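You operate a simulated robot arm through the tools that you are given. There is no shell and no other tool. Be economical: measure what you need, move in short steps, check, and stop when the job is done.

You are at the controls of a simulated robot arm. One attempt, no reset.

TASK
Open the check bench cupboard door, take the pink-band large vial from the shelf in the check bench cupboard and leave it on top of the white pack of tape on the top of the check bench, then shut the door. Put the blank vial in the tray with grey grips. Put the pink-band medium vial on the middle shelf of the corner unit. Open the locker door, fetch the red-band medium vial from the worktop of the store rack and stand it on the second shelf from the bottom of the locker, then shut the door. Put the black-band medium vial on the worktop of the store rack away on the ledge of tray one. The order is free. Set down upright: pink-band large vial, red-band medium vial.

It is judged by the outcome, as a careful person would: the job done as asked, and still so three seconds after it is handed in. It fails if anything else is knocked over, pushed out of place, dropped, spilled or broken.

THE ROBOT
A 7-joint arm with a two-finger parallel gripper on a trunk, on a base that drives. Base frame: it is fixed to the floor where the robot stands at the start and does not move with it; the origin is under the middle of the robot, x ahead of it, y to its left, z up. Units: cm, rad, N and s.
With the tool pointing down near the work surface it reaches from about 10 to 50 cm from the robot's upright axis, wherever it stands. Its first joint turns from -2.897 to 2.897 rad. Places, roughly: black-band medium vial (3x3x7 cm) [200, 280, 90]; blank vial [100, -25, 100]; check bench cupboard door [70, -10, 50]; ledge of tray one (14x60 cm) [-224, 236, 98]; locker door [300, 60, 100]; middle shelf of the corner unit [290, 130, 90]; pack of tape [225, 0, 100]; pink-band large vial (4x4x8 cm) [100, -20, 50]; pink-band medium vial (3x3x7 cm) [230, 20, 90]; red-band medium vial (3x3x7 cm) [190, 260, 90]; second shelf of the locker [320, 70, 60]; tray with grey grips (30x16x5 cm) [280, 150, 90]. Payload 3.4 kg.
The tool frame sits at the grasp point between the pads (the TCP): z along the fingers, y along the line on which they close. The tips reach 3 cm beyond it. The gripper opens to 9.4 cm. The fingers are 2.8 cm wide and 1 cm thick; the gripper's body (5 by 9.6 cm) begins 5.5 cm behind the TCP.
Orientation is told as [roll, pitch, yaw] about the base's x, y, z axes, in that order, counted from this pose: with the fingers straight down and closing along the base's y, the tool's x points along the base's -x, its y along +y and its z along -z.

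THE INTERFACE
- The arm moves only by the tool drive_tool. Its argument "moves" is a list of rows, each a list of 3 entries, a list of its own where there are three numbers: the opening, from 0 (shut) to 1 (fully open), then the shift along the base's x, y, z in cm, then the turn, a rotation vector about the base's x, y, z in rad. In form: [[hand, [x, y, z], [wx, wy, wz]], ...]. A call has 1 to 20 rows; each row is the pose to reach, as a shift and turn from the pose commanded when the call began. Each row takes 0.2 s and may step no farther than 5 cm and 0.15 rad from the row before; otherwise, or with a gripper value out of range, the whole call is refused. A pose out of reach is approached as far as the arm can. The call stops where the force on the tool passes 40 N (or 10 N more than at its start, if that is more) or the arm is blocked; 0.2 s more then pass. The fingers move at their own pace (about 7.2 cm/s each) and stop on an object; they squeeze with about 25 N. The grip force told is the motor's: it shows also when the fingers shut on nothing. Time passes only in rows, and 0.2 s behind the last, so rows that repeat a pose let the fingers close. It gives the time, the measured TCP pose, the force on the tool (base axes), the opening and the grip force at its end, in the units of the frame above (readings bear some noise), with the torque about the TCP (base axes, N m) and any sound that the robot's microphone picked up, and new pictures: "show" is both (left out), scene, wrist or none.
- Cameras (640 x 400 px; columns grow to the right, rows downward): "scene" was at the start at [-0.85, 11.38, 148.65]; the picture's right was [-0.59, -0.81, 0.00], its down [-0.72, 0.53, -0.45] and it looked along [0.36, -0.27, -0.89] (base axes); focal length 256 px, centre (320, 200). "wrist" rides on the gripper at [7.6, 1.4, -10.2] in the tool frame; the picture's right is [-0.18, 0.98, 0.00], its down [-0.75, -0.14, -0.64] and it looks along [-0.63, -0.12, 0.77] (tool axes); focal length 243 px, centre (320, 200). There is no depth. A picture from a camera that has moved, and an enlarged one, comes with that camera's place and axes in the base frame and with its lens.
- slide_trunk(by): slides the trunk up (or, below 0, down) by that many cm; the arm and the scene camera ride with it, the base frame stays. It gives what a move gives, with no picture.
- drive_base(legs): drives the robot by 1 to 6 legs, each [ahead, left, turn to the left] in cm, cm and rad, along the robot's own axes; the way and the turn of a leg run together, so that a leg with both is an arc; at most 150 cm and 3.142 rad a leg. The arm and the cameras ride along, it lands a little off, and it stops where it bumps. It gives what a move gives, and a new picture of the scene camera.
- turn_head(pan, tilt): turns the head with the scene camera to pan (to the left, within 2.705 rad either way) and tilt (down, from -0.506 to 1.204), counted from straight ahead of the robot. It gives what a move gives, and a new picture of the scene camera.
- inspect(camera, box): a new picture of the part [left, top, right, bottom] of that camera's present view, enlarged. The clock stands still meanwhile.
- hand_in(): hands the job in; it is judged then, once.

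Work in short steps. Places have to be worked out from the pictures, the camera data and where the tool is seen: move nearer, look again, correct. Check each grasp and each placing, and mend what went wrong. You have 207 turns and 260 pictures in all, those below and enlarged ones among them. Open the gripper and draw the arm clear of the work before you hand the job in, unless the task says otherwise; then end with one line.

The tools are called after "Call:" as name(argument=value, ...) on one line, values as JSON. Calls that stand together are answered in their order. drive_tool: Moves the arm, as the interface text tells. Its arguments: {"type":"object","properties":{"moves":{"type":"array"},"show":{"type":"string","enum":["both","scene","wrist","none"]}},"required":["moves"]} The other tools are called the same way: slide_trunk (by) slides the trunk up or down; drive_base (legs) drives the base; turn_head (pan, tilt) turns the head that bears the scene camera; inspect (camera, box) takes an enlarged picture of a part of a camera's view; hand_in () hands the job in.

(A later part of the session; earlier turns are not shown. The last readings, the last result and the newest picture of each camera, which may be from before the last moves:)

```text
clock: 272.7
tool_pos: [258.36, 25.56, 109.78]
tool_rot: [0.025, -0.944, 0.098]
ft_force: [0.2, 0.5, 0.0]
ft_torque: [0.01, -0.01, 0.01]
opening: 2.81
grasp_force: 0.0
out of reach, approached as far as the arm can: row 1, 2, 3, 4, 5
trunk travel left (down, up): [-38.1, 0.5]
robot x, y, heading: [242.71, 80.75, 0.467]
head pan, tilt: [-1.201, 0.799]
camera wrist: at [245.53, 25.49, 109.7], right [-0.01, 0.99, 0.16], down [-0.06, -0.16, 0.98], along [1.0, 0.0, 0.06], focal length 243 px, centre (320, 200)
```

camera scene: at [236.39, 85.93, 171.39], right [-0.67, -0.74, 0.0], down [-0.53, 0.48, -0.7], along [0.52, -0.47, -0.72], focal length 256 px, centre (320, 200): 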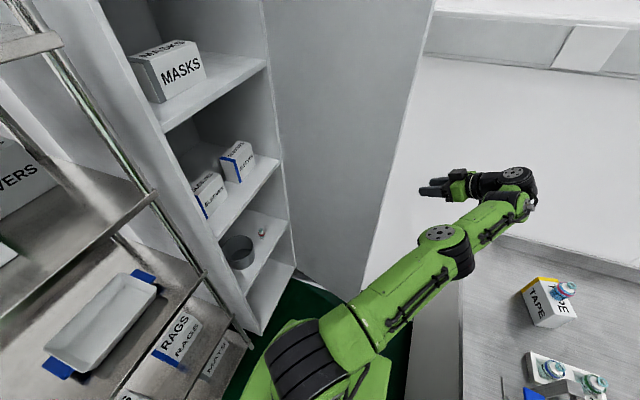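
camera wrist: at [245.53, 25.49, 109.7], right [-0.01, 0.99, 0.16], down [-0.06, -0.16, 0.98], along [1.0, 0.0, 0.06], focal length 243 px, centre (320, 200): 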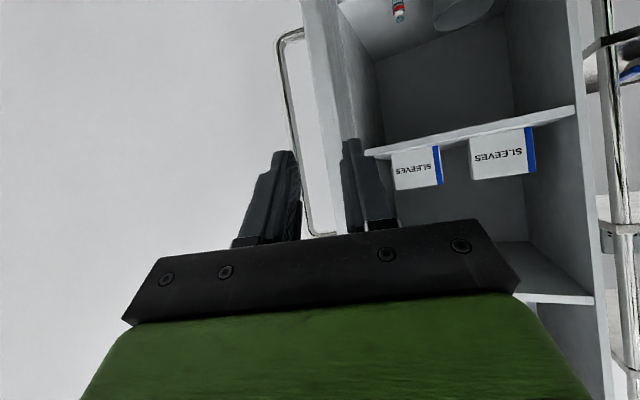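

Bar is visible just ahead. I strafe the base 10 cm right, so the hand clears the door edge, then reach +u with the arm.

Call:
drive_base(legs=[[0, -9.7, 0]])

Call:
drive_tool(moves=[[0.35, [1.8, 0.9, -1], [0, 0, 0]], [0.35, [4.4, 2.3, -2], [0, 0, 0]], [0.35, [7, 3.7, -2], [0, 0, 0]]], show="wrist")

```text
clock: 273.8
tool_pos: [262.78, 16.77, 109.88]
tool_rot: [0.028, -0.946, 0.096]
ft_force: [0.2, 0.8, 0.2]
ft_torque: [0.04, -0.04, 0.0]
opening: 2.82
grasp_force: 0.0
trunk travel left (down, up): [-38.1, 0.5]
robot x, y, heading: [246.69, 72.01, 0.463]
head pan, tilt: [-1.201, 0.799]
camera scene: at [240.8, 77.13, 171.39], right [-0.67, -0.74, 0.0], down [-0.53, 0.48, -0.7], along [0.52, -0.47, -0.72], focal length 256 px, centre (320, 200)
```

scene: 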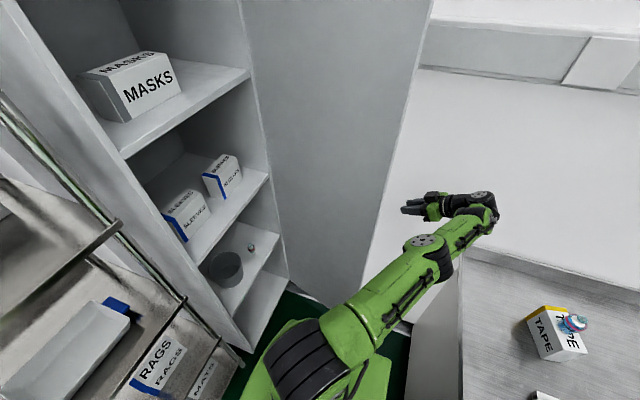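

```text
clock: 274.6
tool_pos: [269.71, 20.6, 107.9]
tool_rot: [0.026, -0.946, 0.095]
ft_force: [-0.2, 0.4, 0.8]
ft_torque: [0.0, -0.02, -0.03]
opening: 3.29
grasp_force: 0.0
trunk travel left (down, up): [-38.1, 0.5]
robot x, y, heading: [246.5, 72.15, 0.466]
head pan, tilt: [-1.201, 0.799]
camera wrist: at [256.94, 20.56, 107.76], right [-0.01, 0.99, 0.16], down [-0.06, -0.16, 0.98], along [1.0, 0.0, 0.06], focal length 243 px, centre (320, 200)
```

wrist: 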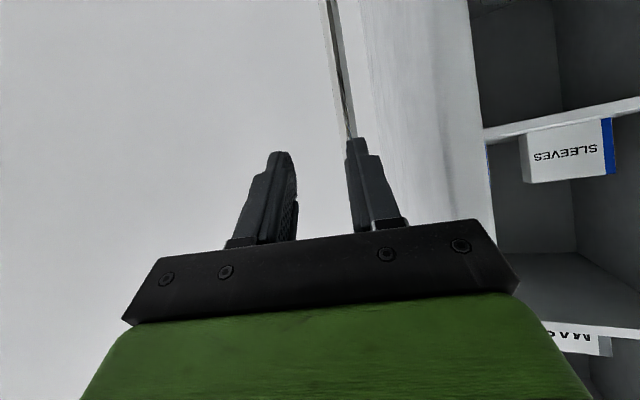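

Bar at ≈(255,−106.9) in bench axes; it lines up with the left finger. Shift left 2 cm, advance 5.5 cm, close on it.

Call:
drive_tool(moves=[[0.35, [-0.2, 2, 0], [0, 0, 0]], [0.35, [1.6, 2.2, 0], [0, 0, 0]], [0.35, [3.4, 2.4, 0], [0, 0, 0]], [0.35, [5.3, 2.5, 0], [0, 0, 0]], [0.15, [5.3, 2.5, 0], [0, 0, 0]], [0.0, [5.3, 2.5, 0], [0, 0, 0]], [0.0, [5.3, 2.5, 0], [0, 0, 0]]], show="wrist")

```text
clock: 275.4
tool_pos: [271.22, 22.17, 107.8]
tool_rot: [0.012, -0.933, 0.087]
ft_force: [-29.3, -7.1, 6.7]
ft_torque: [0.71, -1.36, 1.62]
opening: 3.3
grasp_force: 0.1
trunk travel left (down, up): [-38.1, 0.5]
robot x, y, heading: [247.11, 71.87, 0.463]
head pan, tilt: [-1.201, 0.799]
stopped in row 4: the force on the tool passed its limit at 46 N (the readings are from after the stop); the commanded pose is now the measured one
camera wrist: at [258.53, 22.44, 107.79], right [0.02, 0.99, 0.15], down [-0.05, -0.15, 0.99], along [1.0, -0.02, 0.05], focal length 243 px, centre (320, 200)
```

wrist: 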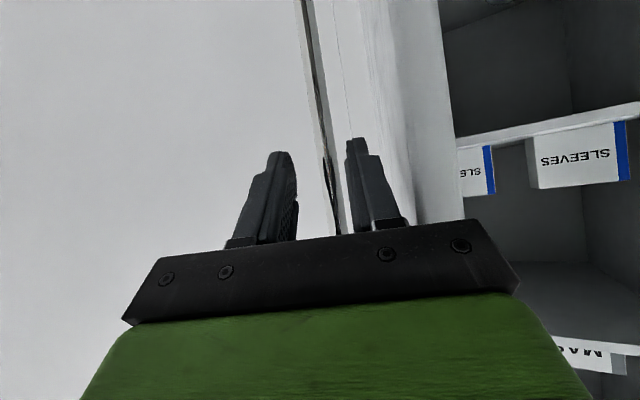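

The left finger seems to touch the door's edge. Zoom to sort out the geometry.

Call:
inspect(camera="wrist", box=[230, 0, 470, 240])

```text
1.67 times, centred on (350, 120) of wrist
camera zoom: at [258.53, 22.44, 107.79], right [0.02, 0.99, 0.15], down [-0.05, -0.15, 0.99], along [1.0, -0.02, 0.05], focal length 404 px, centre (270, 333)
```

zoom: 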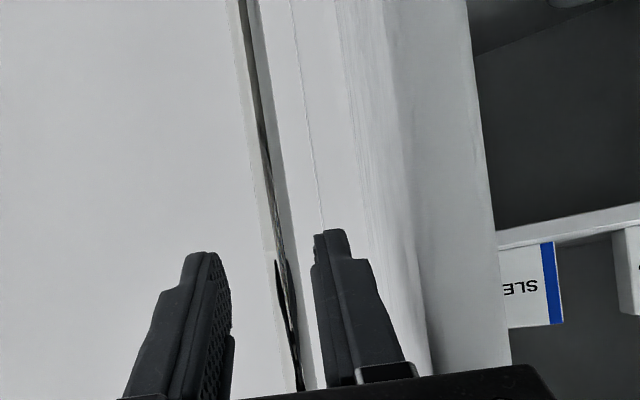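

The bar is centred between the fingers but the left finger touches the door's end. Back off 1.5 cm, narrow the fingers, shift right 0.6 cm, and advance again.

Call:
drive_tool(moves=[[0.3, [-1.5, -0.1, 0], [0, 0, 0]], [0.23, [-1.5, -0.7, 0], [0, 0, 0]], [0.23, [-1.5, -0.7, 0], [0, 0, 0]], [0.23, [0.5, -0.5, 0], [0, 0, 0]], [0.23, [2.2, -0.35, 0], [0, 0, 0]], [0.23, [4, -0.2, 0], [0, 0, 0]], [0.0, [4, -0.2, 0], [0, 0, 0]], [0.0, [4, -0.2, 0], [0, 0, 0]]], show="wrist")

```text
clock: 276.5
tool_pos: [271.41, 21.32, 107.62]
tool_rot: [0.007, -0.923, 0.079]
ft_force: [-30.5, -9.1, 7.0]
ft_torque: [0.76, -1.43, 1.69]
opening: 2.16
grasp_force: 0.0
trunk travel left (down, up): [-38.1, 0.5]
robot x, y, heading: [247.01, 71.6, 0.461]
head pan, tilt: [-1.201, 0.799]
stopped in row 5: the force on the tool passed its limit at 46 N (the readings are from after the stop); the commanded pose is now the measured one
camera wrist: at [258.62, 21.71, 107.77], right [0.03, 0.99, 0.15], down [-0.04, -0.15, 0.99], along [1.0, -0.04, 0.04], focal length 243 px, centre (320, 200)
```

wrist: 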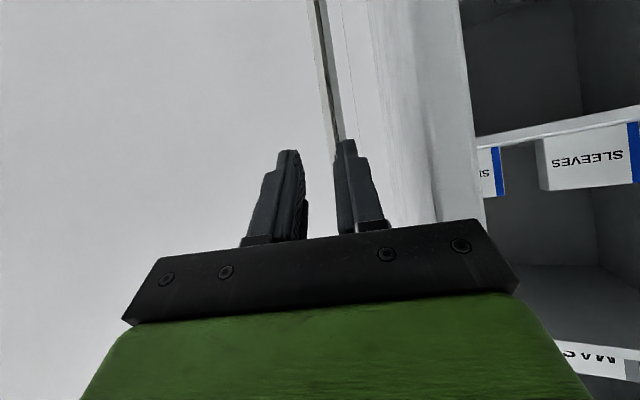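

The hand's body, not the finger, hits the door end. Instead I'll put closed fingers on the wall side of the bar and push it: back off, shift right, advance.

Call:
drive_tool(moves=[[0.1, [-1.5, -0.2, 0], [0, 0, 0]], [0.0, [-3, -0.4, 0], [0, 0, 0]], [0.0, [-2.8, -2.1, 0], [0, 0, 0]], [0.0, [-2.7, -3.8, 0], [0, 0, 0]], [0.0, [-0.7, -2.9, 0], [0, 0, 0]], [0.0, [1.3, -2, 0], [0, 0, 0]], [0.0, [3.3, -1, 0], [0, 0, 0]], [0.0, [5.3, -0.2, 0], [0, 0, 0]]], show="wrist")

```text
clock: 278.3
tool_pos: [277.68, 21.56, 107.63]
tool_rot: [0.015, -0.925, 0.081]
ft_force: [-0.3, -0.3, 0.8]
ft_torque: [0.01, 0.02, 0.03]
opening: 0.0
grasp_force: 25.2
trunk travel left (down, up): [-38.1, 0.5]
robot x, y, heading: [246.88, 71.6, 0.462]
head pan, tilt: [-1.201, 0.799]
camera wrist: at [264.9, 21.75, 107.68], right [0.02, 0.99, 0.16], down [-0.05, -0.15, 0.99], along [1.0, -0.03, 0.04], focal length 243 px, centre (320, 200)
```

wrist: 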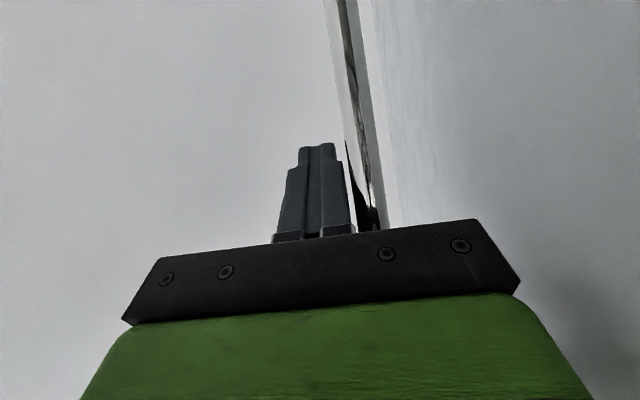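

Fingers are now on the wall side of the bar. Push it along the closing arc.

Call:
drive_tool(moves=[[0, [-0.9, 2, 0], [0, 0, -0.06]], [0, [-1.8, 4.1, 0], [0, 0, -0.12]], [0, [-2.4, 5.9, 0], [0, 0, -0.17]], [0, [-2.9, 7.7, 0], [0, 0, -0.22]], [0, [-3.4, 9.4, 0], [0, 0, -0.27]], [0, [-3.7, 11.2, 0], [0, 0, -0.32]], [0, [-4, 13.1, 0], [0, 0, -0.37]]], show="both")

```text
clock: 279.9
tool_pos: [273.6, 34.69, 107.55]
tool_rot: [0.012, -0.927, -0.287]
ft_force: [0.0, -0.2, -0.5]
ft_torque: [0.03, 0.01, -0.03]
opening: 0.0
grasp_force: 25.3
trunk travel left (down, up): [-38.1, 0.5]
robot x, y, heading: [246.57, 71.96, 0.455]
head pan, tilt: [-1.201, 0.799]
camera scene: at [240.72, 77.35, 171.39], right [-0.67, -0.74, 0.0], down [-0.53, 0.48, -0.7], along [0.51, -0.47, -0.72], focal length 256 px, centre (320, 200)
camera wrist: at [261.81, 39.61, 107.67], right [0.38, 0.91, 0.15], down [-0.1, -0.13, 0.99], along [0.92, -0.39, 0.04], focal length 243 px, centre (320, 200)
```

scene: 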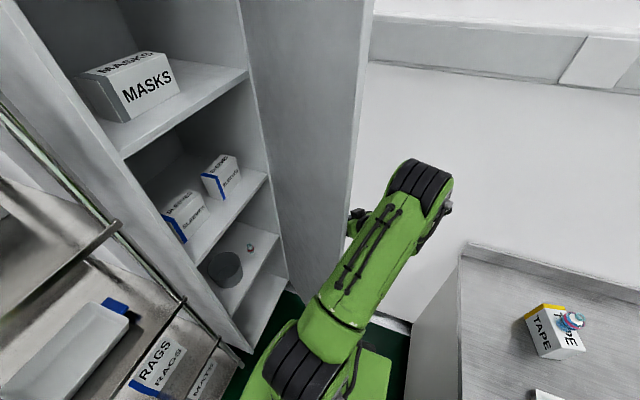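
wrist: 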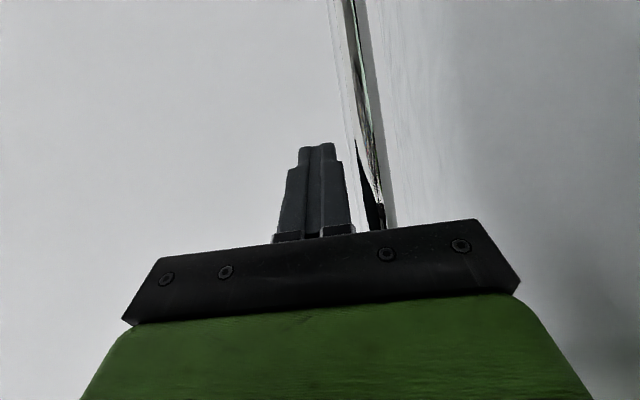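

The door is closing. I keep pushing by driving the base left and ahead.

Call:
drive_base(legs=[[3, 8, 0], [6, 8, 0]])

```text
clock: 281.8
tool_pos: [274.28, 53.23, 107.44]
tool_rot: [0.012, -0.927, -0.288]
ft_force: [-0.7, 0.9, -0.1]
ft_torque: [-0.05, -0.01, 0.01]
opening: 0.0
grasp_force: 25.1
trunk travel left (down, up): [-38.1, 0.5]
robot x, y, heading: [247.86, 90.48, 0.456]
head pan, tilt: [-1.201, 0.799]
camera scene: at [241.47, 95.87, 171.39], right [-0.67, -0.74, 0.0], down [-0.53, 0.48, -0.7], along [0.51, -0.47, -0.72], focal length 256 px, centre (320, 200)
```

scene: 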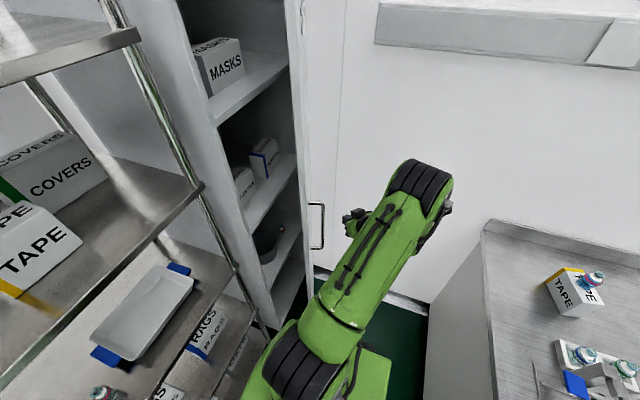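

Now the outer face is before me. Raise above the handle and push the door shut.

Call:
drive_tool(moves=[[0, [-0.5, -0.5, 4], [0, 0, 0]], [0, [-0.5, -0.5, 8], [0, 0, 0.04]], [0, [-0.5, -0.5, 12], [0, 0, 0.08]], [0, [2, 1.5, 12], [0, 0, 0.12]], [0, [4, 3, 12], [0, 0, 0.16]], [0, [6.1, 4.5, 12], [0, 0, 0.2]], [0, [8.2, 6, 12], [0, 0, 0.24]], [0, [10.2, 7.5, 12], [0, 0, 0.28]], [0, [12.2, 9, 12], [0, 0, 0.3]], [0, [14.3, 10.5, 12], [0, 0, 0.3]], [0, [16.3, 12, 12], [0, 0, 0.3]]], show="scene")

```text
clock: 284.2
tool_pos: [290.6, 65.39, 119.44]
tool_rot: [0.015, -0.926, 0.012]
ft_force: [0.3, 0.0, -0.6]
ft_torque: [0.01, 0.02, 0.04]
opening: 0.01
grasp_force: 25.2
trunk travel left (down, up): [-38.1, 0.5]
robot x, y, heading: [247.39, 90.31, 0.461]
head pan, tilt: [-1.201, 0.799]
camera scene: at [241.6, 95.85, 171.39], right [-0.67, -0.74, 0.0], down [-0.53, 0.48, -0.7], along [0.51, -0.47, -0.72], focal length 256 px, centre (320, 200)
```

scene: 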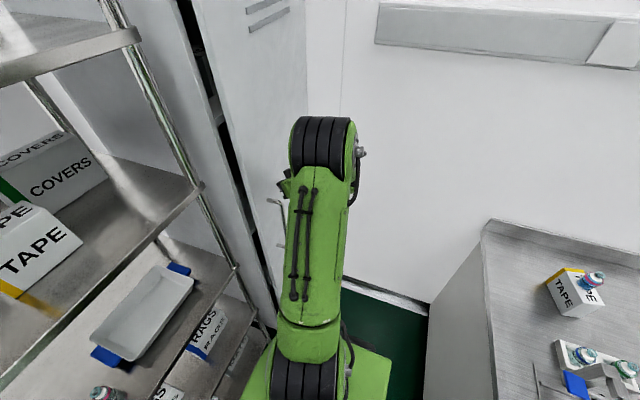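

Nearly shut. Push the last few centimetres until resistance.

Call:
drive_tool(moves=[[0, [1, 0.5, 0], [0, 0, 0]], [0, [2, 1, 0], [0, 0, 0]], [0, [3, 1.5, 0], [0, 0, 0]], [0, [4, 2, 0], [0, 0, 0]], [0, [5, 2.5, 0], [0, 0, 0]]], show="scene")

```text
clock: 285.4
tool_pos: [294.0, 66.93, 119.62]
tool_rot: [0.004, -0.916, 0.001]
ft_force: [-25.3, -2.3, 12.7]
ft_torque: [0.1, -0.19, 0.18]
opening: 0.0
grasp_force: 24.9
trunk travel left (down, up): [-38.1, 0.5]
robot x, y, heading: [247.47, 90.45, 0.457]
head pan, tilt: [-1.201, 0.799]
stopped in row 5: the force on the tool passed its limit at 44 N (the readings are from after the stop); the commanded pose is now the measured one
camera scene: at [240.49, 96.05, 171.36], right [-0.68, -0.74, 0.0], down [-0.52, 0.48, -0.7], along [0.52, -0.47, -0.71], focal length 256 px, centre (320, 200)
```

scene: 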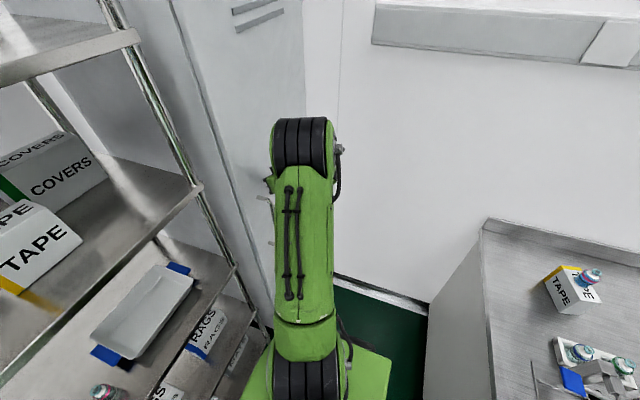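

The locker is shut. Next the black-band vial: back off, drive to the rack, keeping the arm folded to my right-front.

Call:
drive_base(legs=[[-9, 0, 0], [0, 60, 0.02], [-12, 0, 0], [0, 125, 0]])

```text
clock: 296.3
tool_pos: [191.82, 225.49, 119.22]
tool_rot: [0.011, -0.915, 0.023]
ft_force: [0.7, -0.4, 0.6]
ft_torque: [0.0, 0.01, 0.01]
opening: 0.0
grasp_force: 25.4
trunk travel left (down, up): [-38.1, 0.5]
robot x, y, heading: [143.97, 248.01, 0.48]
head pan, tilt: [-1.201, 0.799]
camera scene: at [137.68, 253.11, 171.39], right [-0.66, -0.75, 0.0], down [-0.54, 0.47, -0.7], along [0.52, -0.46, -0.72], focal length 256 px, centre (320, 200)
```

scene: 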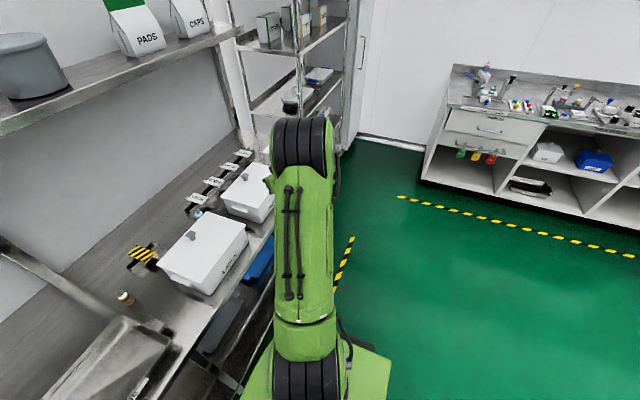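

Black-band vial at ≈(205,277). I swing the arm over the boxes at z 119 to the front, then lower the trunk.

Call:
drive_tool(moves=[[0.3, [1.3, 4.4, 0], [0, 0, 0.046]], [0.3, [2.1, 8.8, 0], [0, 0, 0.092]], [0.5, [2.5, 13.2, 0], [0, 0, 0.138]], [0.5, [2.7, 17.6, 0], [0, 0, 0.184]], [0.5, [2.4, 21.9, 0], [0, 0, 0.23]], [0.5, [1.7, 26.2, 0], [0, 0, 0.276]], [0.5, [0.7, 30.4, 0], [0, 0, 0.322]], [0.5, [-0.7, 34.3, 0], [0, 0, 0.368]], [0.5, [-2.4, 38.1, 0], [0, 0, 0.414]], [0.5, [-4.4, 41.8, 0], [0, 0, 0.46]]], show="none")

Call:
slide_trunk(by=-16)

Call:
inspect(camera="wrist", box=[0, 0, 640, 400])

```text
clock: 298.5
tool_pos: [187.13, 267.57, 119.25]
tool_rot: [0.006, -0.915, 0.486]
ft_force: [-0.1, -0.3, 0.0]
ft_torque: [0.0, -0.04, 0.0]
opening: 4.69
grasp_force: 0.0
trunk travel left (down, up): [-38.1, 0.5]
robot x, y, heading: [143.76, 247.91, 0.479]
head pan, tilt: [-1.201, 0.799]
```

```text
clock: 300.3
tool_pos: [187.18, 267.5, 103.22]
tool_rot: [0.012, -0.913, 0.481]
ft_force: [0.3, 0.6, 0.1]
ft_torque: [0.03, -0.01, 0.02]
opening: 4.72
grasp_force: 0.0
trunk travel left (down, up): [-22.1, 16.5]
robot x, y, heading: [144.15, 247.86, 0.479]
head pan, tilt: [-1.201, 0.799]
```

```text
1.00 times, centred on (320, 200) of wrist (not enlarged: the box is as wide or as high as the picture)
camera zoom: at [175.38, 262.7, 103.49], right [-0.36, 0.92, 0.15], down [0.03, -0.15, 0.99], along [0.93, 0.36, 0.03], focal length 243 px, centre (320, 200)
```

zoom: 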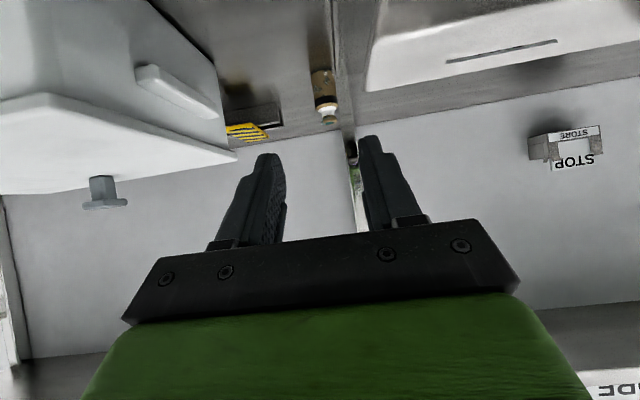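

Black-band vial at (204,276.7), clear path. Approach, close, and lift.

Call:
drive_tool(moves=[[0.5, [2.2, 1.2, -4], [0, 0, 0]], [0.5, [4.4, 2.4, -8], [0, 0, 0]], [0.5, [7.8, 4.3, -10], [0, 0, 0]], [0.5, [11.8, 6.5, -10.3], [0, 0, 0]], [0.5, [15.5, 8.5, -10.3], [0, 0, 0]], [0.5, [16.6, 9.1, -10.3], [0, 0, 0]], [0.5, [16.6, 9.1, -10.3], [0, 0, 0]], [0.2, [16.6, 9.1, -10.3], [0, 0, 0]], [0.05, [16.6, 9.1, -10.3], [0, 0, 0]], [0.05, [16.6, 9.1, -10.3], [0, 0, 0]], [0.05, [16.6, 9.1, -10.3], [0, 0, 0]]], show="wrist")

```text
clock: 302.7
tool_pos: [203.82, 276.3, 92.84]
tool_rot: [0.012, -0.913, 0.482]
ft_force: [0.6, 0.8, -0.7]
ft_torque: [0.01, 0.0, 0.04]
opening: 2.75
grasp_force: 24.5
trunk travel left (down, up): [-22.1, 16.5]
robot x, y, heading: [143.77, 247.67, 0.479]
head pan, tilt: [-1.201, 0.799]
camera wrist: at [191.91, 271.52, 93.11], right [-0.36, 0.92, 0.15], down [0.03, -0.15, 0.99], along [0.93, 0.36, 0.03], focal length 243 px, centre (320, 200)
```

wrist: 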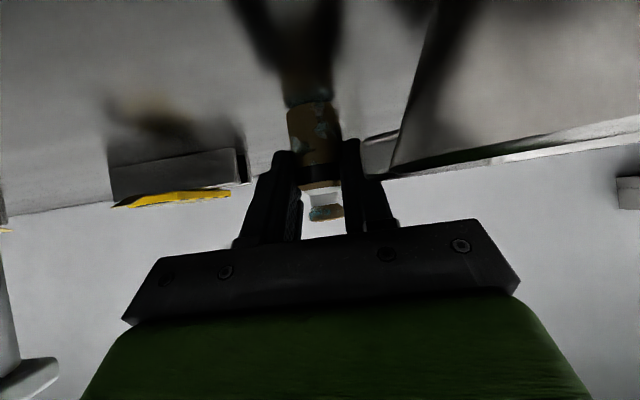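

Grasped (amber vial, black band). Lift out, back away, and look toward tray one.

Call:
drive_tool(moves=[[0.05, [0, 0, 3], [0, 0, 0]], [0.05, [0, 0, 6], [0, 0, 0]], [0.05, [-3.5, -1.9, 9], [0, 0, 0]], [0.05, [-7, -3.8, 12], [0, 0, 0]], [0.05, [-10.5, -5.7, 14], [0, 0, 0]], [0.05, [-14, -7.6, 16], [0, 0, 0]]], show="none")

Call:
drive_base(legs=[[-70, 0, 0], [0, 0, 2.4]])

Call:
turn_head(pan=0.2, tilt=0.35)

```text
clock: 304.1
tool_pos: [189.49, 268.66, 108.93]
tool_rot: [0.011, -0.914, 0.481]
ft_force: [-1.6, -0.5, -0.6]
ft_torque: [-0.02, 0.03, -0.02]
opening: 2.72
grasp_force: 25.6
trunk travel left (down, up): [-22.1, 16.5]
robot x, y, heading: [143.97, 247.83, 0.481]
head pan, tilt: [-1.201, 0.799]
```

```text
clock: 313.5
tool_pos: [35.41, 232.89, 109.05]
tool_rot: [0.011, -0.913, 2.849]
ft_force: [0.3, -0.5, -0.7]
ft_torque: [-0.01, -0.01, 0.02]
opening: 2.79
grasp_force: 25.0
trunk travel left (down, up): [-22.1, 16.5]
robot x, y, heading: [82.54, 215.39, 2.843]
head pan, tilt: [-1.201, 0.799]
camera scene: at [83.41, 207.52, 155.39], right [1.0, 0.07, 0.0], down [0.05, -0.71, -0.7], along [-0.05, 0.7, -0.72], focal length 256 px, centre (320, 200)
```

scene: 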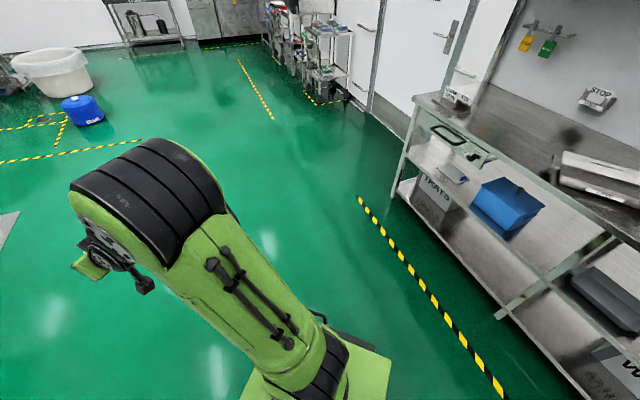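

```text
clock: 315.1
tool_pos: [35.3, 232.92, 108.95]
tool_rot: [0.01, -0.913, 2.846]
ft_force: [-0.5, 0.1, -0.4]
ft_torque: [0.01, 0.0, -0.05]
opening: 2.82
grasp_force: 24.5
trunk travel left (down, up): [-22.1, 16.5]
robot x, y, heading: [82.55, 216.2, 2.844]
head pan, tilt: [0.201, 0.351]
camera scene: at [74.74, 200.37, 159.35], right [0.1, 1.0, 0.0], down [0.34, -0.03, -0.94], along [-0.93, 0.09, -0.34], focal length 256 px, centre (320, 200)
```

scene: 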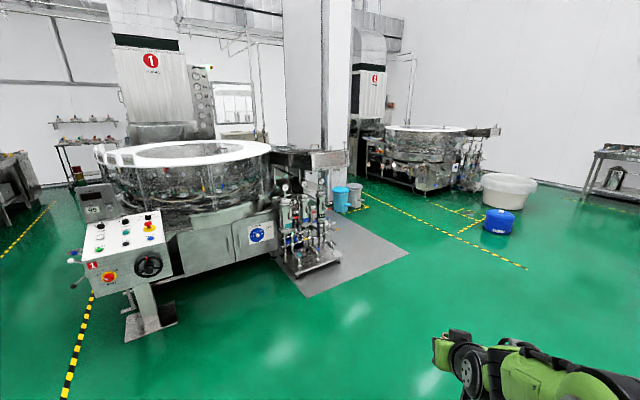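

The ledge should be near pixel (325,162): the steel tray on machine 1's right side. Zoom.

Call:
inspect(camera="scene", box=[240, 130, 360, 205])

```text
5.33 times, centred on (300, 168) of scene
camera zoom: at [74.74, 200.37, 159.35], right [0.1, 1.0, 0.0], down [0.34, -0.03, -0.94], along [-0.93, 0.09, -0.34], focal length 1363 px, centre (427, 373)
```

zoom: 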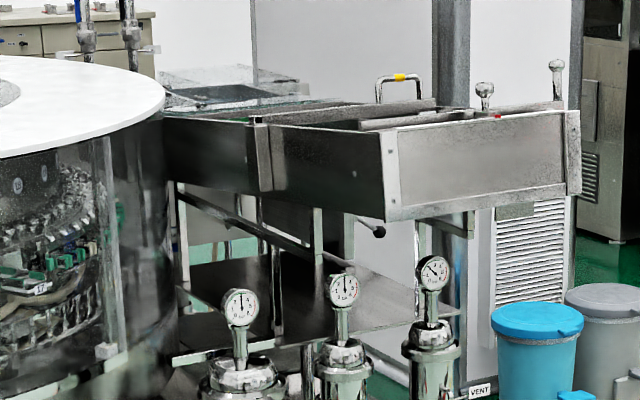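

It is the steel trough beside machine 1, reachable from its far (+y) end. I drive there diagonally and look.

Call:
drive_base(legs=[[150, 0, 0], [120, -8, 0]])

Call:
turn_head(pan=0.9, tilt=0.6)

```text
clock: 328.2
tool_pos: [-219.18, 322.83, 109.0]
tool_rot: [0.012, -0.913, 2.831]
ft_force: [0.3, -0.5, -0.4]
ft_torque: [0.03, 0.05, 0.02]
opening: 2.78
grasp_force: 24.5
trunk travel left (down, up): [-22.1, 16.5]
robot x, y, heading: [-171.58, 305.07, 2.828]
head pan, tilt: [0.201, 0.351]
camera scene: at [-180.24, 289.62, 159.35], right [0.11, 0.99, 0.0], down [0.34, -0.04, -0.94], along [-0.93, 0.1, -0.34], focal length 256 px, centre (320, 200)
```

scene: 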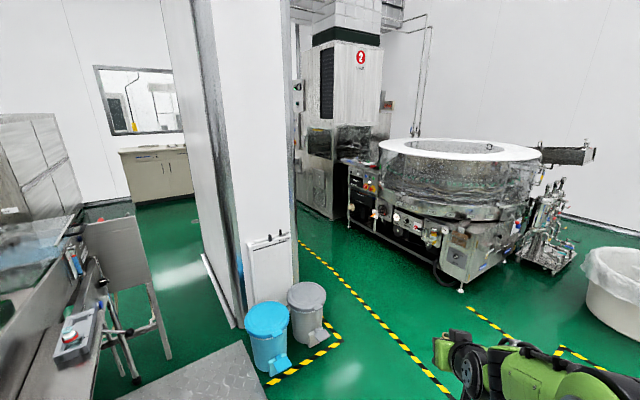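

```text
clock: 329.3
tool_pos: [-219.0, 322.74, 108.89]
tool_rot: [0.01, -0.912, 2.831]
ft_force: [0.0, 1.1, -0.8]
ft_torque: [-0.01, 0.0, 0.0]
opening: 2.78
grasp_force: 25.2
trunk travel left (down, up): [-22.1, 16.5]
robot x, y, heading: [-171.91, 304.87, 2.83]
head pan, tilt: [0.901, 0.6]
camera scene: at [-178.3, 283.67, 157.08], right [-0.55, 0.83, 0.0], down [0.47, 0.31, -0.83], along [-0.69, -0.46, -0.56], focal length 256 px, centre (320, 200)
```

scene: 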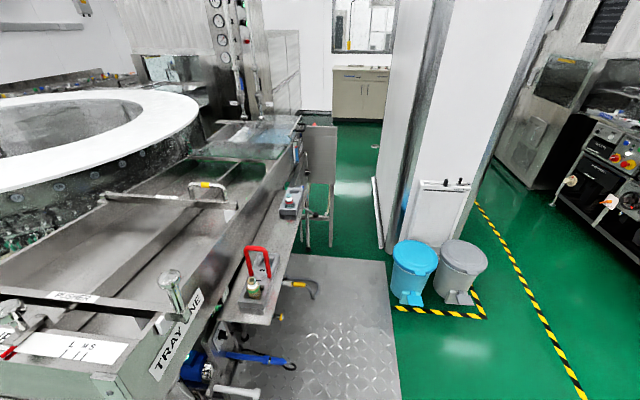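

"TRAY ONE": the side ledge carries a red-handled holder and a small box with space between them. Zoom.

Call:
inspect(camera="scene", box=[200, 150, 360, 350])

```text
2.00 times, centred on (280, 250) of scene
camera zoom: at [-178.3, 283.67, 157.08], right [-0.55, 0.83, 0.0], down [0.47, 0.31, -0.83], along [-0.69, -0.46, -0.56], focal length 511 px, centre (400, 100)
```

zoom: 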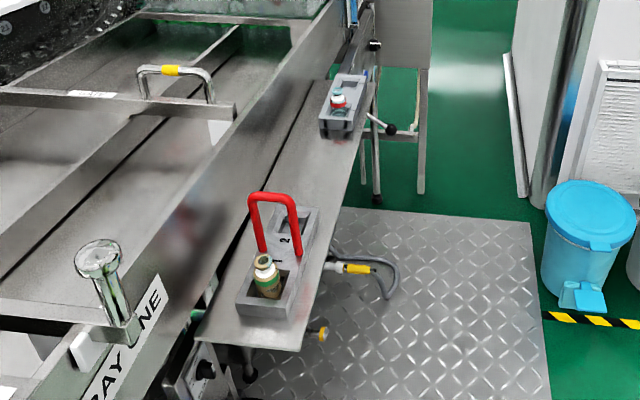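

The ledge runs parallel to −u with free space at its centre ≈(−225.8,233.6). I turn to face it from the +n side and position myself in front.

Call:
drive_base(legs=[[0, 0, 2.364], [-30, 0, 0], [0, -81, 0]])

```text
clock: 333.7
tool_pos: [-178.35, 255.3, 108.98]
tool_rot: [-0.03, -0.909, -1.618]
ft_force: [-3.4, 4.9, 1.9]
ft_torque: [-0.04, 0.01, 0.04]
opening: 2.75
grasp_force: 24.7
trunk travel left (down, up): [-22.1, 16.5]
robot x, y, heading: [-172.09, 304.82, -1.604]
head pan, tilt: [0.901, 0.6]
stopped in leg 1: the force on the tool passed its limit at 54 N (the readings are from after the stop); the commanded pose is now the measured one
camera scene: at [-149.84, 304.74, 157.07], right [-0.65, -0.76, 0.0], down [-0.43, 0.37, -0.83], along [0.63, -0.54, -0.56], focal length 256 px, centre (320, 200)
```

scene: 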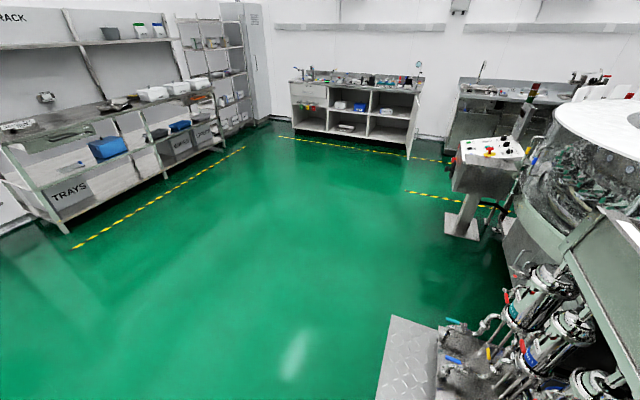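

Something touched the tool at the tray's end. I check with the wrist camera.

Call:
inspect(camera="wrist", box=[0, 0, 640, 400])

```text
1.00 times, centred on (320, 200) of wrist (not enlarged: the box is as wide or as high as the picture)
camera zoom: at [-175.97, 267.84, 109.25], right [0.97, -0.18, 0.13], down [-0.12, 0.05, 0.99], along [-0.19, -0.98, 0.03], focal length 243 px, centre (320, 200)
```

zoom: 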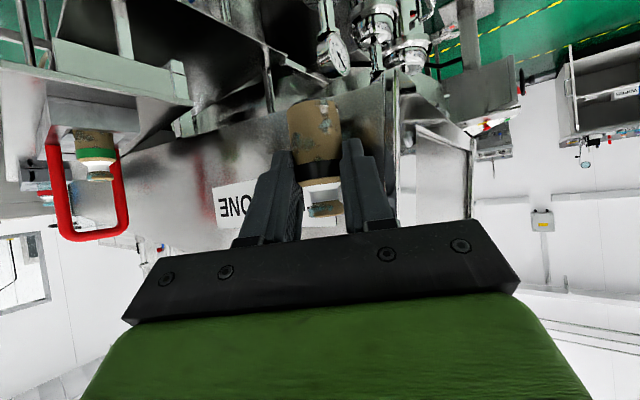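

The vial is still held well; the tray end is just ahead. I back away first, then finish the turn and go round.

Call:
drive_base(legs=[[-20, 0, 0], [0, 0, 0.515], [-10, 0, 0], [0, -86, 0]])

```text
clock: 341.7
tool_pos: [-233.51, 247.72, 108.91]
tool_rot: [-0.027, -0.911, -1.111]
ft_force: [-0.6, -0.6, -0.3]
ft_torque: [0.0, 0.0, -0.01]
opening: 2.77
grasp_force: 25.4
trunk travel left (down, up): [-22.1, 16.5]
robot x, y, heading: [-252.23, 294.73, -1.098]
head pan, tilt: [0.901, 0.6]
camera scene: at [-232.85, 304.78, 157.08], right [-0.2, -0.98, 0.0], down [-0.55, 0.11, -0.83], along [0.81, -0.16, -0.56], focal length 256 px, centre (320, 200)
```

scene: 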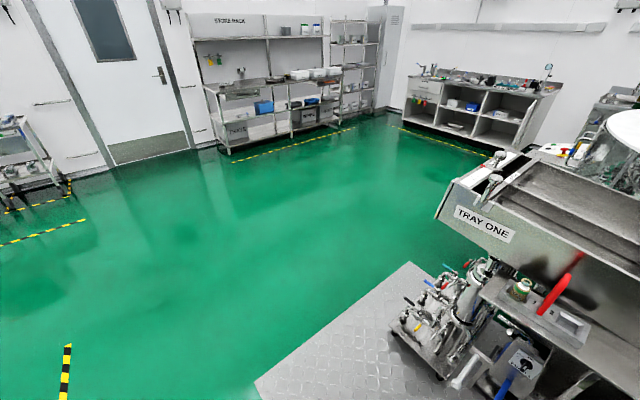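

In front of the ledge centre. Wrist view before placing.

Call:
inspect(camera="wrist", box=[0, 0, 640, 400])

```text
1.00 times, centred on (320, 200) of wrist (not enlarged: the box is as wide or as high as the picture)
camera zoom: at [-237.56, 259.89, 109.19], right [0.94, 0.32, 0.13], down [-0.13, -0.01, 0.99], along [0.32, -0.95, 0.03], focal length 243 px, centre (320, 200)
```

zoom: 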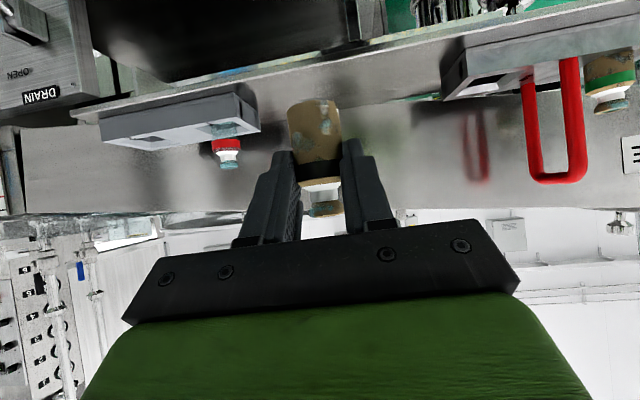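

Free space between grey box and red holder. Move over it and lower to contact.

Call:
drive_tool(moves=[[0.05, [3, -4, 0], [0, 0, 0]], [0.05, [6, -8.1, -1], [0, 0, 0]], [0.05, [8.7, -12, -2], [0, 0, 0]], [0.05, [8.7, -12, -4], [0, 0, 0]], [0.05, [8.7, -12, -5.5], [0, 0, 0]], [0.05, [8.7, -12, -6.2], [0, 0, 0]], [0.05, [8.7, -12, -6.7], [0, 0, 0]]], show="wrist")

```text
refused: row 2 steps farther than a row can; nothing moved
```

Call:
drive_tool(moves=[[0.05, [2.2, -3, 0], [0, 0, 0]], [0.05, [4.4, -6, 0], [0, 0, 0]], [0.05, [6.6, -9, -1], [0, 0, 0]], [0.05, [8.7, -12, -2], [0, 0, 0]], [0.05, [8.7, -12, -4], [0, 0, 0]], [0.05, [8.7, -12, -5.5], [0, 0, 0]], [0.05, [8.7, -12, -6.2], [0, 0, 0]], [0.05, [8.7, -12, -6.7], [0, 0, 0]]], show="wrist")

```text
clock: 343.5
tool_pos: [-224.75, 235.68, 102.82]
tool_rot: [-0.027, -0.923, -1.108]
ft_force: [1.8, -3.0, 19.2]
ft_torque: [-0.34, -0.18, 0.01]
opening: 2.82
grasp_force: 24.8
trunk travel left (down, up): [-22.1, 16.5]
robot x, y, heading: [-252.34, 294.12, -1.096]
head pan, tilt: [0.901, 0.6]
camera wrist: at [-228.87, 247.91, 102.87], right [0.94, 0.32, 0.13], down [-0.14, 0.0, 0.99], along [0.32, -0.95, 0.04], focal length 243 px, centre (320, 200)
```

wrist: 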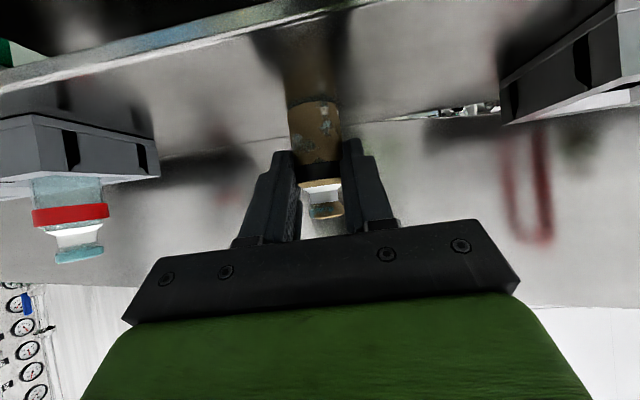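

Standing in contact. Ease, open, retreat.

Call:
drive_tool(moves=[[0.05, [0, 0, 0.4], [0, 0, 0]], [0.35, [0, 0, 0.4], [0, 0, 0]], [0.48, [0, 0, 0.4], [0, 0, 0]], [0.48, [0, 0, 0.4], [0, 0, 0]], [0.48, [-1.2, 2.2, 1.2], [0, 0, 0]], [0.48, [-2.8, 5.3, 3], [0, 0, 0]], [0.48, [-4.7, 9, 5], [0, 0, 0]], [0.48, [-6.5, 12.5, 7], [0, 0, 0]]], show="wrist")

```text
clock: 345.3
tool_pos: [-231.49, 248.26, 109.17]
tool_rot: [-0.029, -0.913, -1.11]
ft_force: [-0.1, -0.4, 1.3]
ft_torque: [0.03, -0.02, -0.05]
opening: 4.51
grasp_force: 0.0
trunk travel left (down, up): [-22.1, 16.5]
robot x, y, heading: [-252.2, 294.33, -1.096]
head pan, tilt: [0.901, 0.6]
camera wrist: at [-235.53, 260.48, 109.46], right [0.94, 0.32, 0.13], down [-0.13, -0.01, 0.99], along [0.32, -0.95, 0.03], focal length 243 px, centre (320, 200)
```

wrist: 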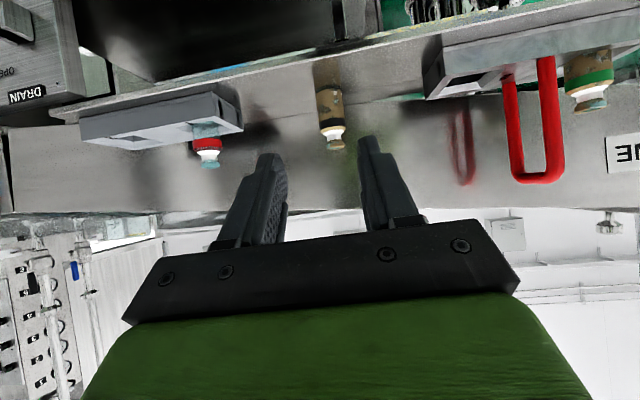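

Black-band vial stands on the ledge. Remaining: cupboard door and blank vial. I drive back to the check bench, on the hinge side of the open cupboard door.

Call:
drive_base(legs=[[0, 100, 0.007], [150, 0, 0], [140, 0, 0]])

Call:
slide_trunk(by=-22)

Call:
drive_tool(moves=[[0, [0, 0, -4], [0, 0, 0]], [0, [0, 0, -8], [0, 0, 0]], [0, [0, 0, -12], [0, 0, 0]], [0, [0, 0, -16], [0, 0, 0]], [0, [0, 0, -19], [0, 0, 0]]], show="none")

Call:
turn_head(pan=0.2, tilt=0.8)

```text
clock: 364.0
tool_pos: [0.4, 45.58, 109.06]
tool_rot: [-0.025, -0.911, -1.058]
ft_force: [0.2, 0.4, -0.3]
ft_torque: [0.0, 0.01, 0.02]
opening: 4.52
grasp_force: 0.1
trunk travel left (down, up): [-22.1, 16.5]
robot x, y, heading: [-22.87, 90.56, -1.05]
head pan, tilt: [0.901, 0.6]
camera scene: at [-3.82, 102.02, 157.07], right [-0.15, -0.99, 0.0], down [-0.56, 0.08, -0.82], along [0.82, -0.12, -0.57], focal length 256 px, centre (320, 200)
```

scene: 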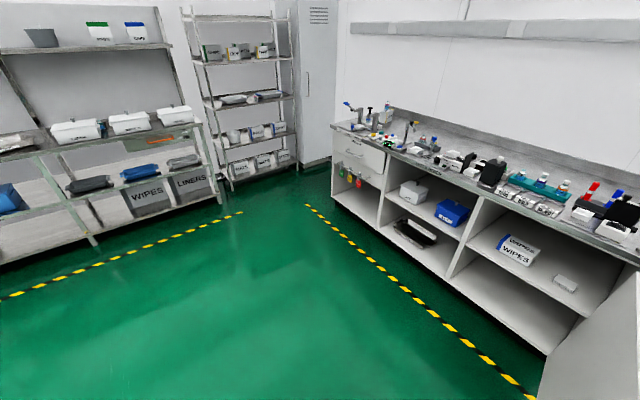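

```text
clock: 366.3
tool_pos: [0.48, 45.57, 87.24]
tool_rot: [-0.026, -0.911, -1.058]
ft_force: [-0.9, 0.1, -0.3]
ft_torque: [-0.03, -0.02, 0.01]
opening: 4.52
grasp_force: 0.1
trunk travel left (down, up): [-0.1, 38.5]
robot x, y, heading: [-22.88, 90.3, -1.048]
head pan, tilt: [0.901, 0.6]
```

```text
clock: 367.5
tool_pos: [0.52, 45.73, 68.06]
tool_rot: [-0.026, -0.911, -1.058]
ft_force: [0.5, 0.2, 0.1]
ft_torque: [0.01, -0.01, 0.01]
opening: 0.0
grasp_force: 25.0
trunk travel left (down, up): [-0.1, 38.5]
robot x, y, heading: [-22.98, 90.83, -1.048]
head pan, tilt: [0.901, 0.6]
```

```text
clock: 368.6
tool_pos: [0.46, 45.66, 68.1]
tool_rot: [-0.026, -0.91, -1.059]
ft_force: [-0.2, -0.4, -0.3]
ft_torque: [-0.01, 0.01, 0.0]
opening: 0.04
grasp_force: 25.0
trunk travel left (down, up): [-0.1, 38.5]
robot x, y, heading: [-22.75, 90.64, -1.047]
head pan, tilt: [0.201, 0.799]
camera scene: at [-7.23, 97.31, 133.47], right [-0.75, -0.66, 0.0], down [-0.48, 0.54, -0.7], along [0.46, -0.52, -0.72], focal length 256 px, centre (320, 200)
```

scene: 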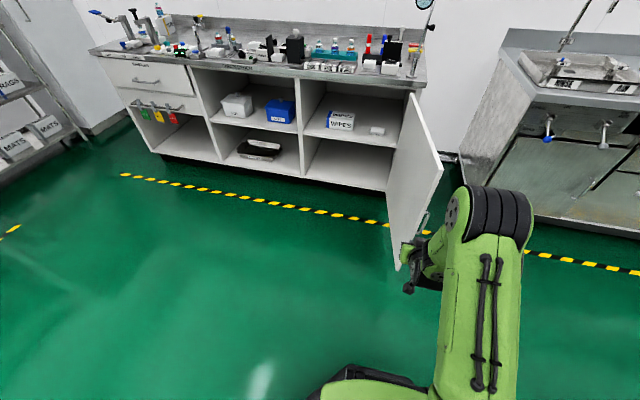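

The door stands open ~100°. I go round to its outer side and then strafe left to push it.

Call:
drive_base(legs=[[0, -23, -0.04], [47, 0, 0], [0, 38, 0]])

```text
clock: 373.5
tool_pos: [7.8, -4.32, 68.11]
tool_rot: [-0.026, -0.907, -1.1]
ft_force: [-1.2, -0.6, 0.0]
ft_torque: [0.0, 0.02, -0.02]
opening: 0.0
grasp_force: 25.1
trunk travel left (down, up): [-0.1, 38.5]
robot x, y, heading: [-13.59, 41.57, -1.085]
head pan, tilt: [0.201, 0.799]
stopped in leg 3: the robot was blocked; the commanded pose is now the measured one
camera scene: at [2.12, 47.66, 133.47], right [-0.77, -0.63, 0.0], down [-0.45, 0.55, -0.7], along [0.44, -0.54, -0.72], focal length 256 px, centre (320, 200)
```

scene: 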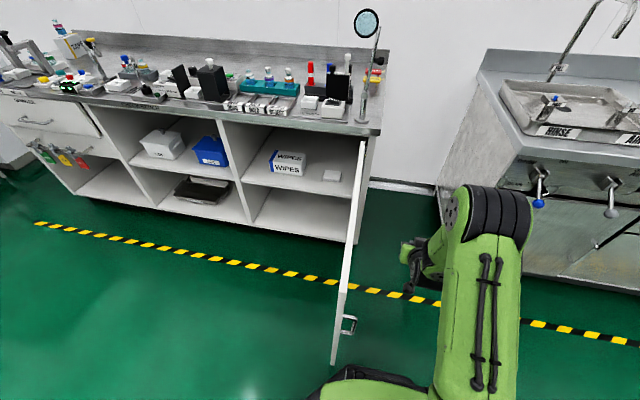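

The base met the door's edge. I back 10 cm, extend the arm instead, and push with the arm side.

Call:
drive_base(legs=[[-11, -4, 0]])

Call:
drive_tool(moves=[[0, [1.4, -2.7, 0], [0, 0, 0]], [0, [2.8, -5.3, 0], [0, 0, 0]], [0, [4.2, -8, 0], [0, 0, 0]], [0, [5.6, -10.6, 0], [0, 0, 0]]], show="none")

Call:
drive_base(legs=[[0, 40, 0]])

```text
clock: 374.8
tool_pos: [-0.5, 3.69, 68.14]
tool_rot: [-0.026, -0.911, -1.094]
ft_force: [-0.8, 0.1, -0.4]
ft_torque: [-0.01, 0.0, 0.0]
opening: 0.0
grasp_force: 24.9
trunk travel left (down, up): [-0.1, 38.5]
robot x, y, heading: [-22.24, 49.62, -1.082]
head pan, tilt: [0.201, 0.799]
camera scene: at [-6.51, 55.68, 133.47], right [-0.77, -0.64, 0.0], down [-0.46, 0.55, -0.7], along [0.44, -0.54, -0.72], focal length 256 px, centre (320, 200)
```

scene: 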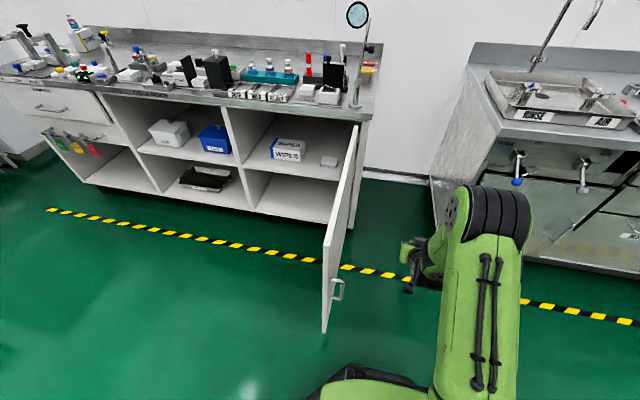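

```text
clock: 375.8
tool_pos: [4.98, -6.69, 68.07]
tool_rot: [-0.028, -0.908, -1.092]
ft_force: [0.0, -0.5, 0.6]
ft_torque: [-0.02, -0.02, 0.01]
opening: 0.01
grasp_force: 25.2
trunk travel left (down, up): [-0.1, 38.5]
robot x, y, heading: [-22.26, 49.42, -1.081]
head pan, tilt: [0.201, 0.799]
```

```text
clock: 378.2
tool_pos: [39.8, 11.63, 68.16]
tool_rot: [-0.027, -0.908, -1.099]
ft_force: [0.2, 0.3, -0.3]
ft_torque: [0.01, 0.01, 0.01]
opening: 0.01
grasp_force: 25.0
trunk travel left (down, up): [-0.1, 38.5]
robot x, y, heading: [12.96, 68.26, -1.084]
head pan, tilt: [0.201, 0.799]
camera scene: at [28.74, 74.1, 133.46], right [-0.78, -0.63, 0.0], down [-0.45, 0.56, -0.7], along [0.44, -0.54, -0.72], focal length 256 px, centre (320, 200)
```

scene: 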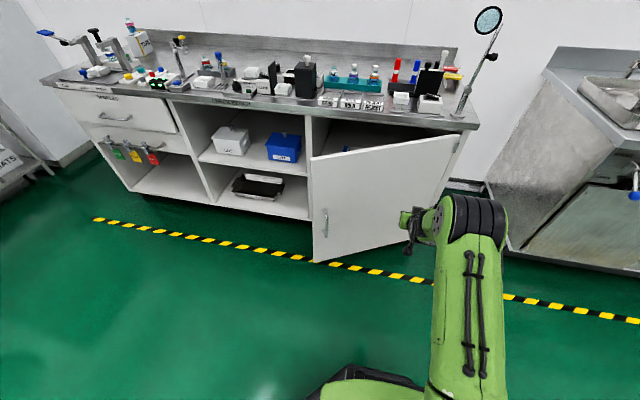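

Door nearly shut. Strafe left 20 and drive ahead to push it closed.

Call:
drive_base(legs=[[0, 20, 0], [28, 0, 0]])

Call:
drive_tool(moves=[[0, [0.5, -0.9, 0], [0, 0, 0]], [0, [1, -1.8, 0], [0, 0, 0]], [0, [1.5, -2.7, 0], [0, 0, 0]], [0, [1.9, -3.5, 0], [0, 0, 0]], [0, [2.4, -4.4, 0], [0, 0, 0]]], show="scene")

```text
clock: 381.4
tool_pos: [70.05, -3.62, 68.18]
tool_rot: [-0.027, -0.91, -1.098]
ft_force: [0.6, -0.8, 0.2]
ft_torque: [0.0, 0.03, 0.01]
opening: 0.0
grasp_force: 25.4
trunk travel left (down, up): [-0.1, 38.5]
robot x, y, heading: [42.98, 52.52, -1.08]
head pan, tilt: [0.201, 0.799]
camera scene: at [58.95, 58.66, 133.46], right [-0.77, -0.63, 0.0], down [-0.45, 0.56, -0.7], along [0.44, -0.54, -0.72], focal length 256 px, centre (320, 200)
```

scene: 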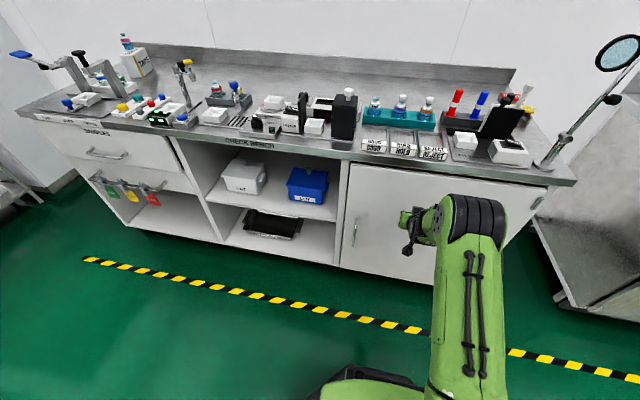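

```text
clock: 382.6
tool_pos: [72.29, -7.61, 68.21]
tool_rot: [-0.026, -0.905, -1.098]
ft_force: [-16.8, 34.1, 8.3]
ft_torque: [0.07, -0.07, 0.03]
opening: 0.0
grasp_force: 24.6
trunk travel left (down, up): [-0.1, 38.5]
robot x, y, heading: [43.0, 53.12, -1.085]
head pan, tilt: [0.201, 0.799]
camera scene: at [58.65, 59.24, 133.48], right [-0.77, -0.63, 0.0], down [-0.45, 0.55, -0.7], along [0.44, -0.54, -0.71], focal length 256 px, centre (320, 200)
```

scene: 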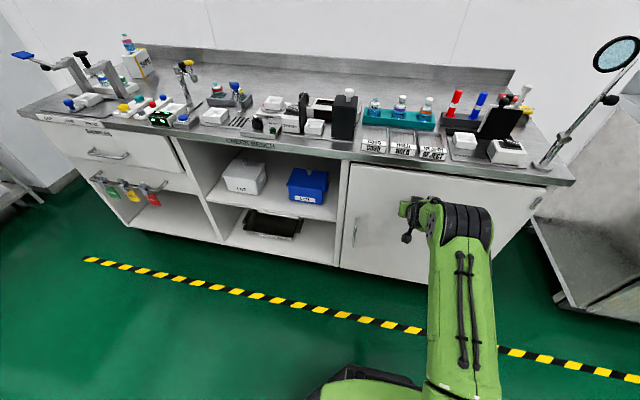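

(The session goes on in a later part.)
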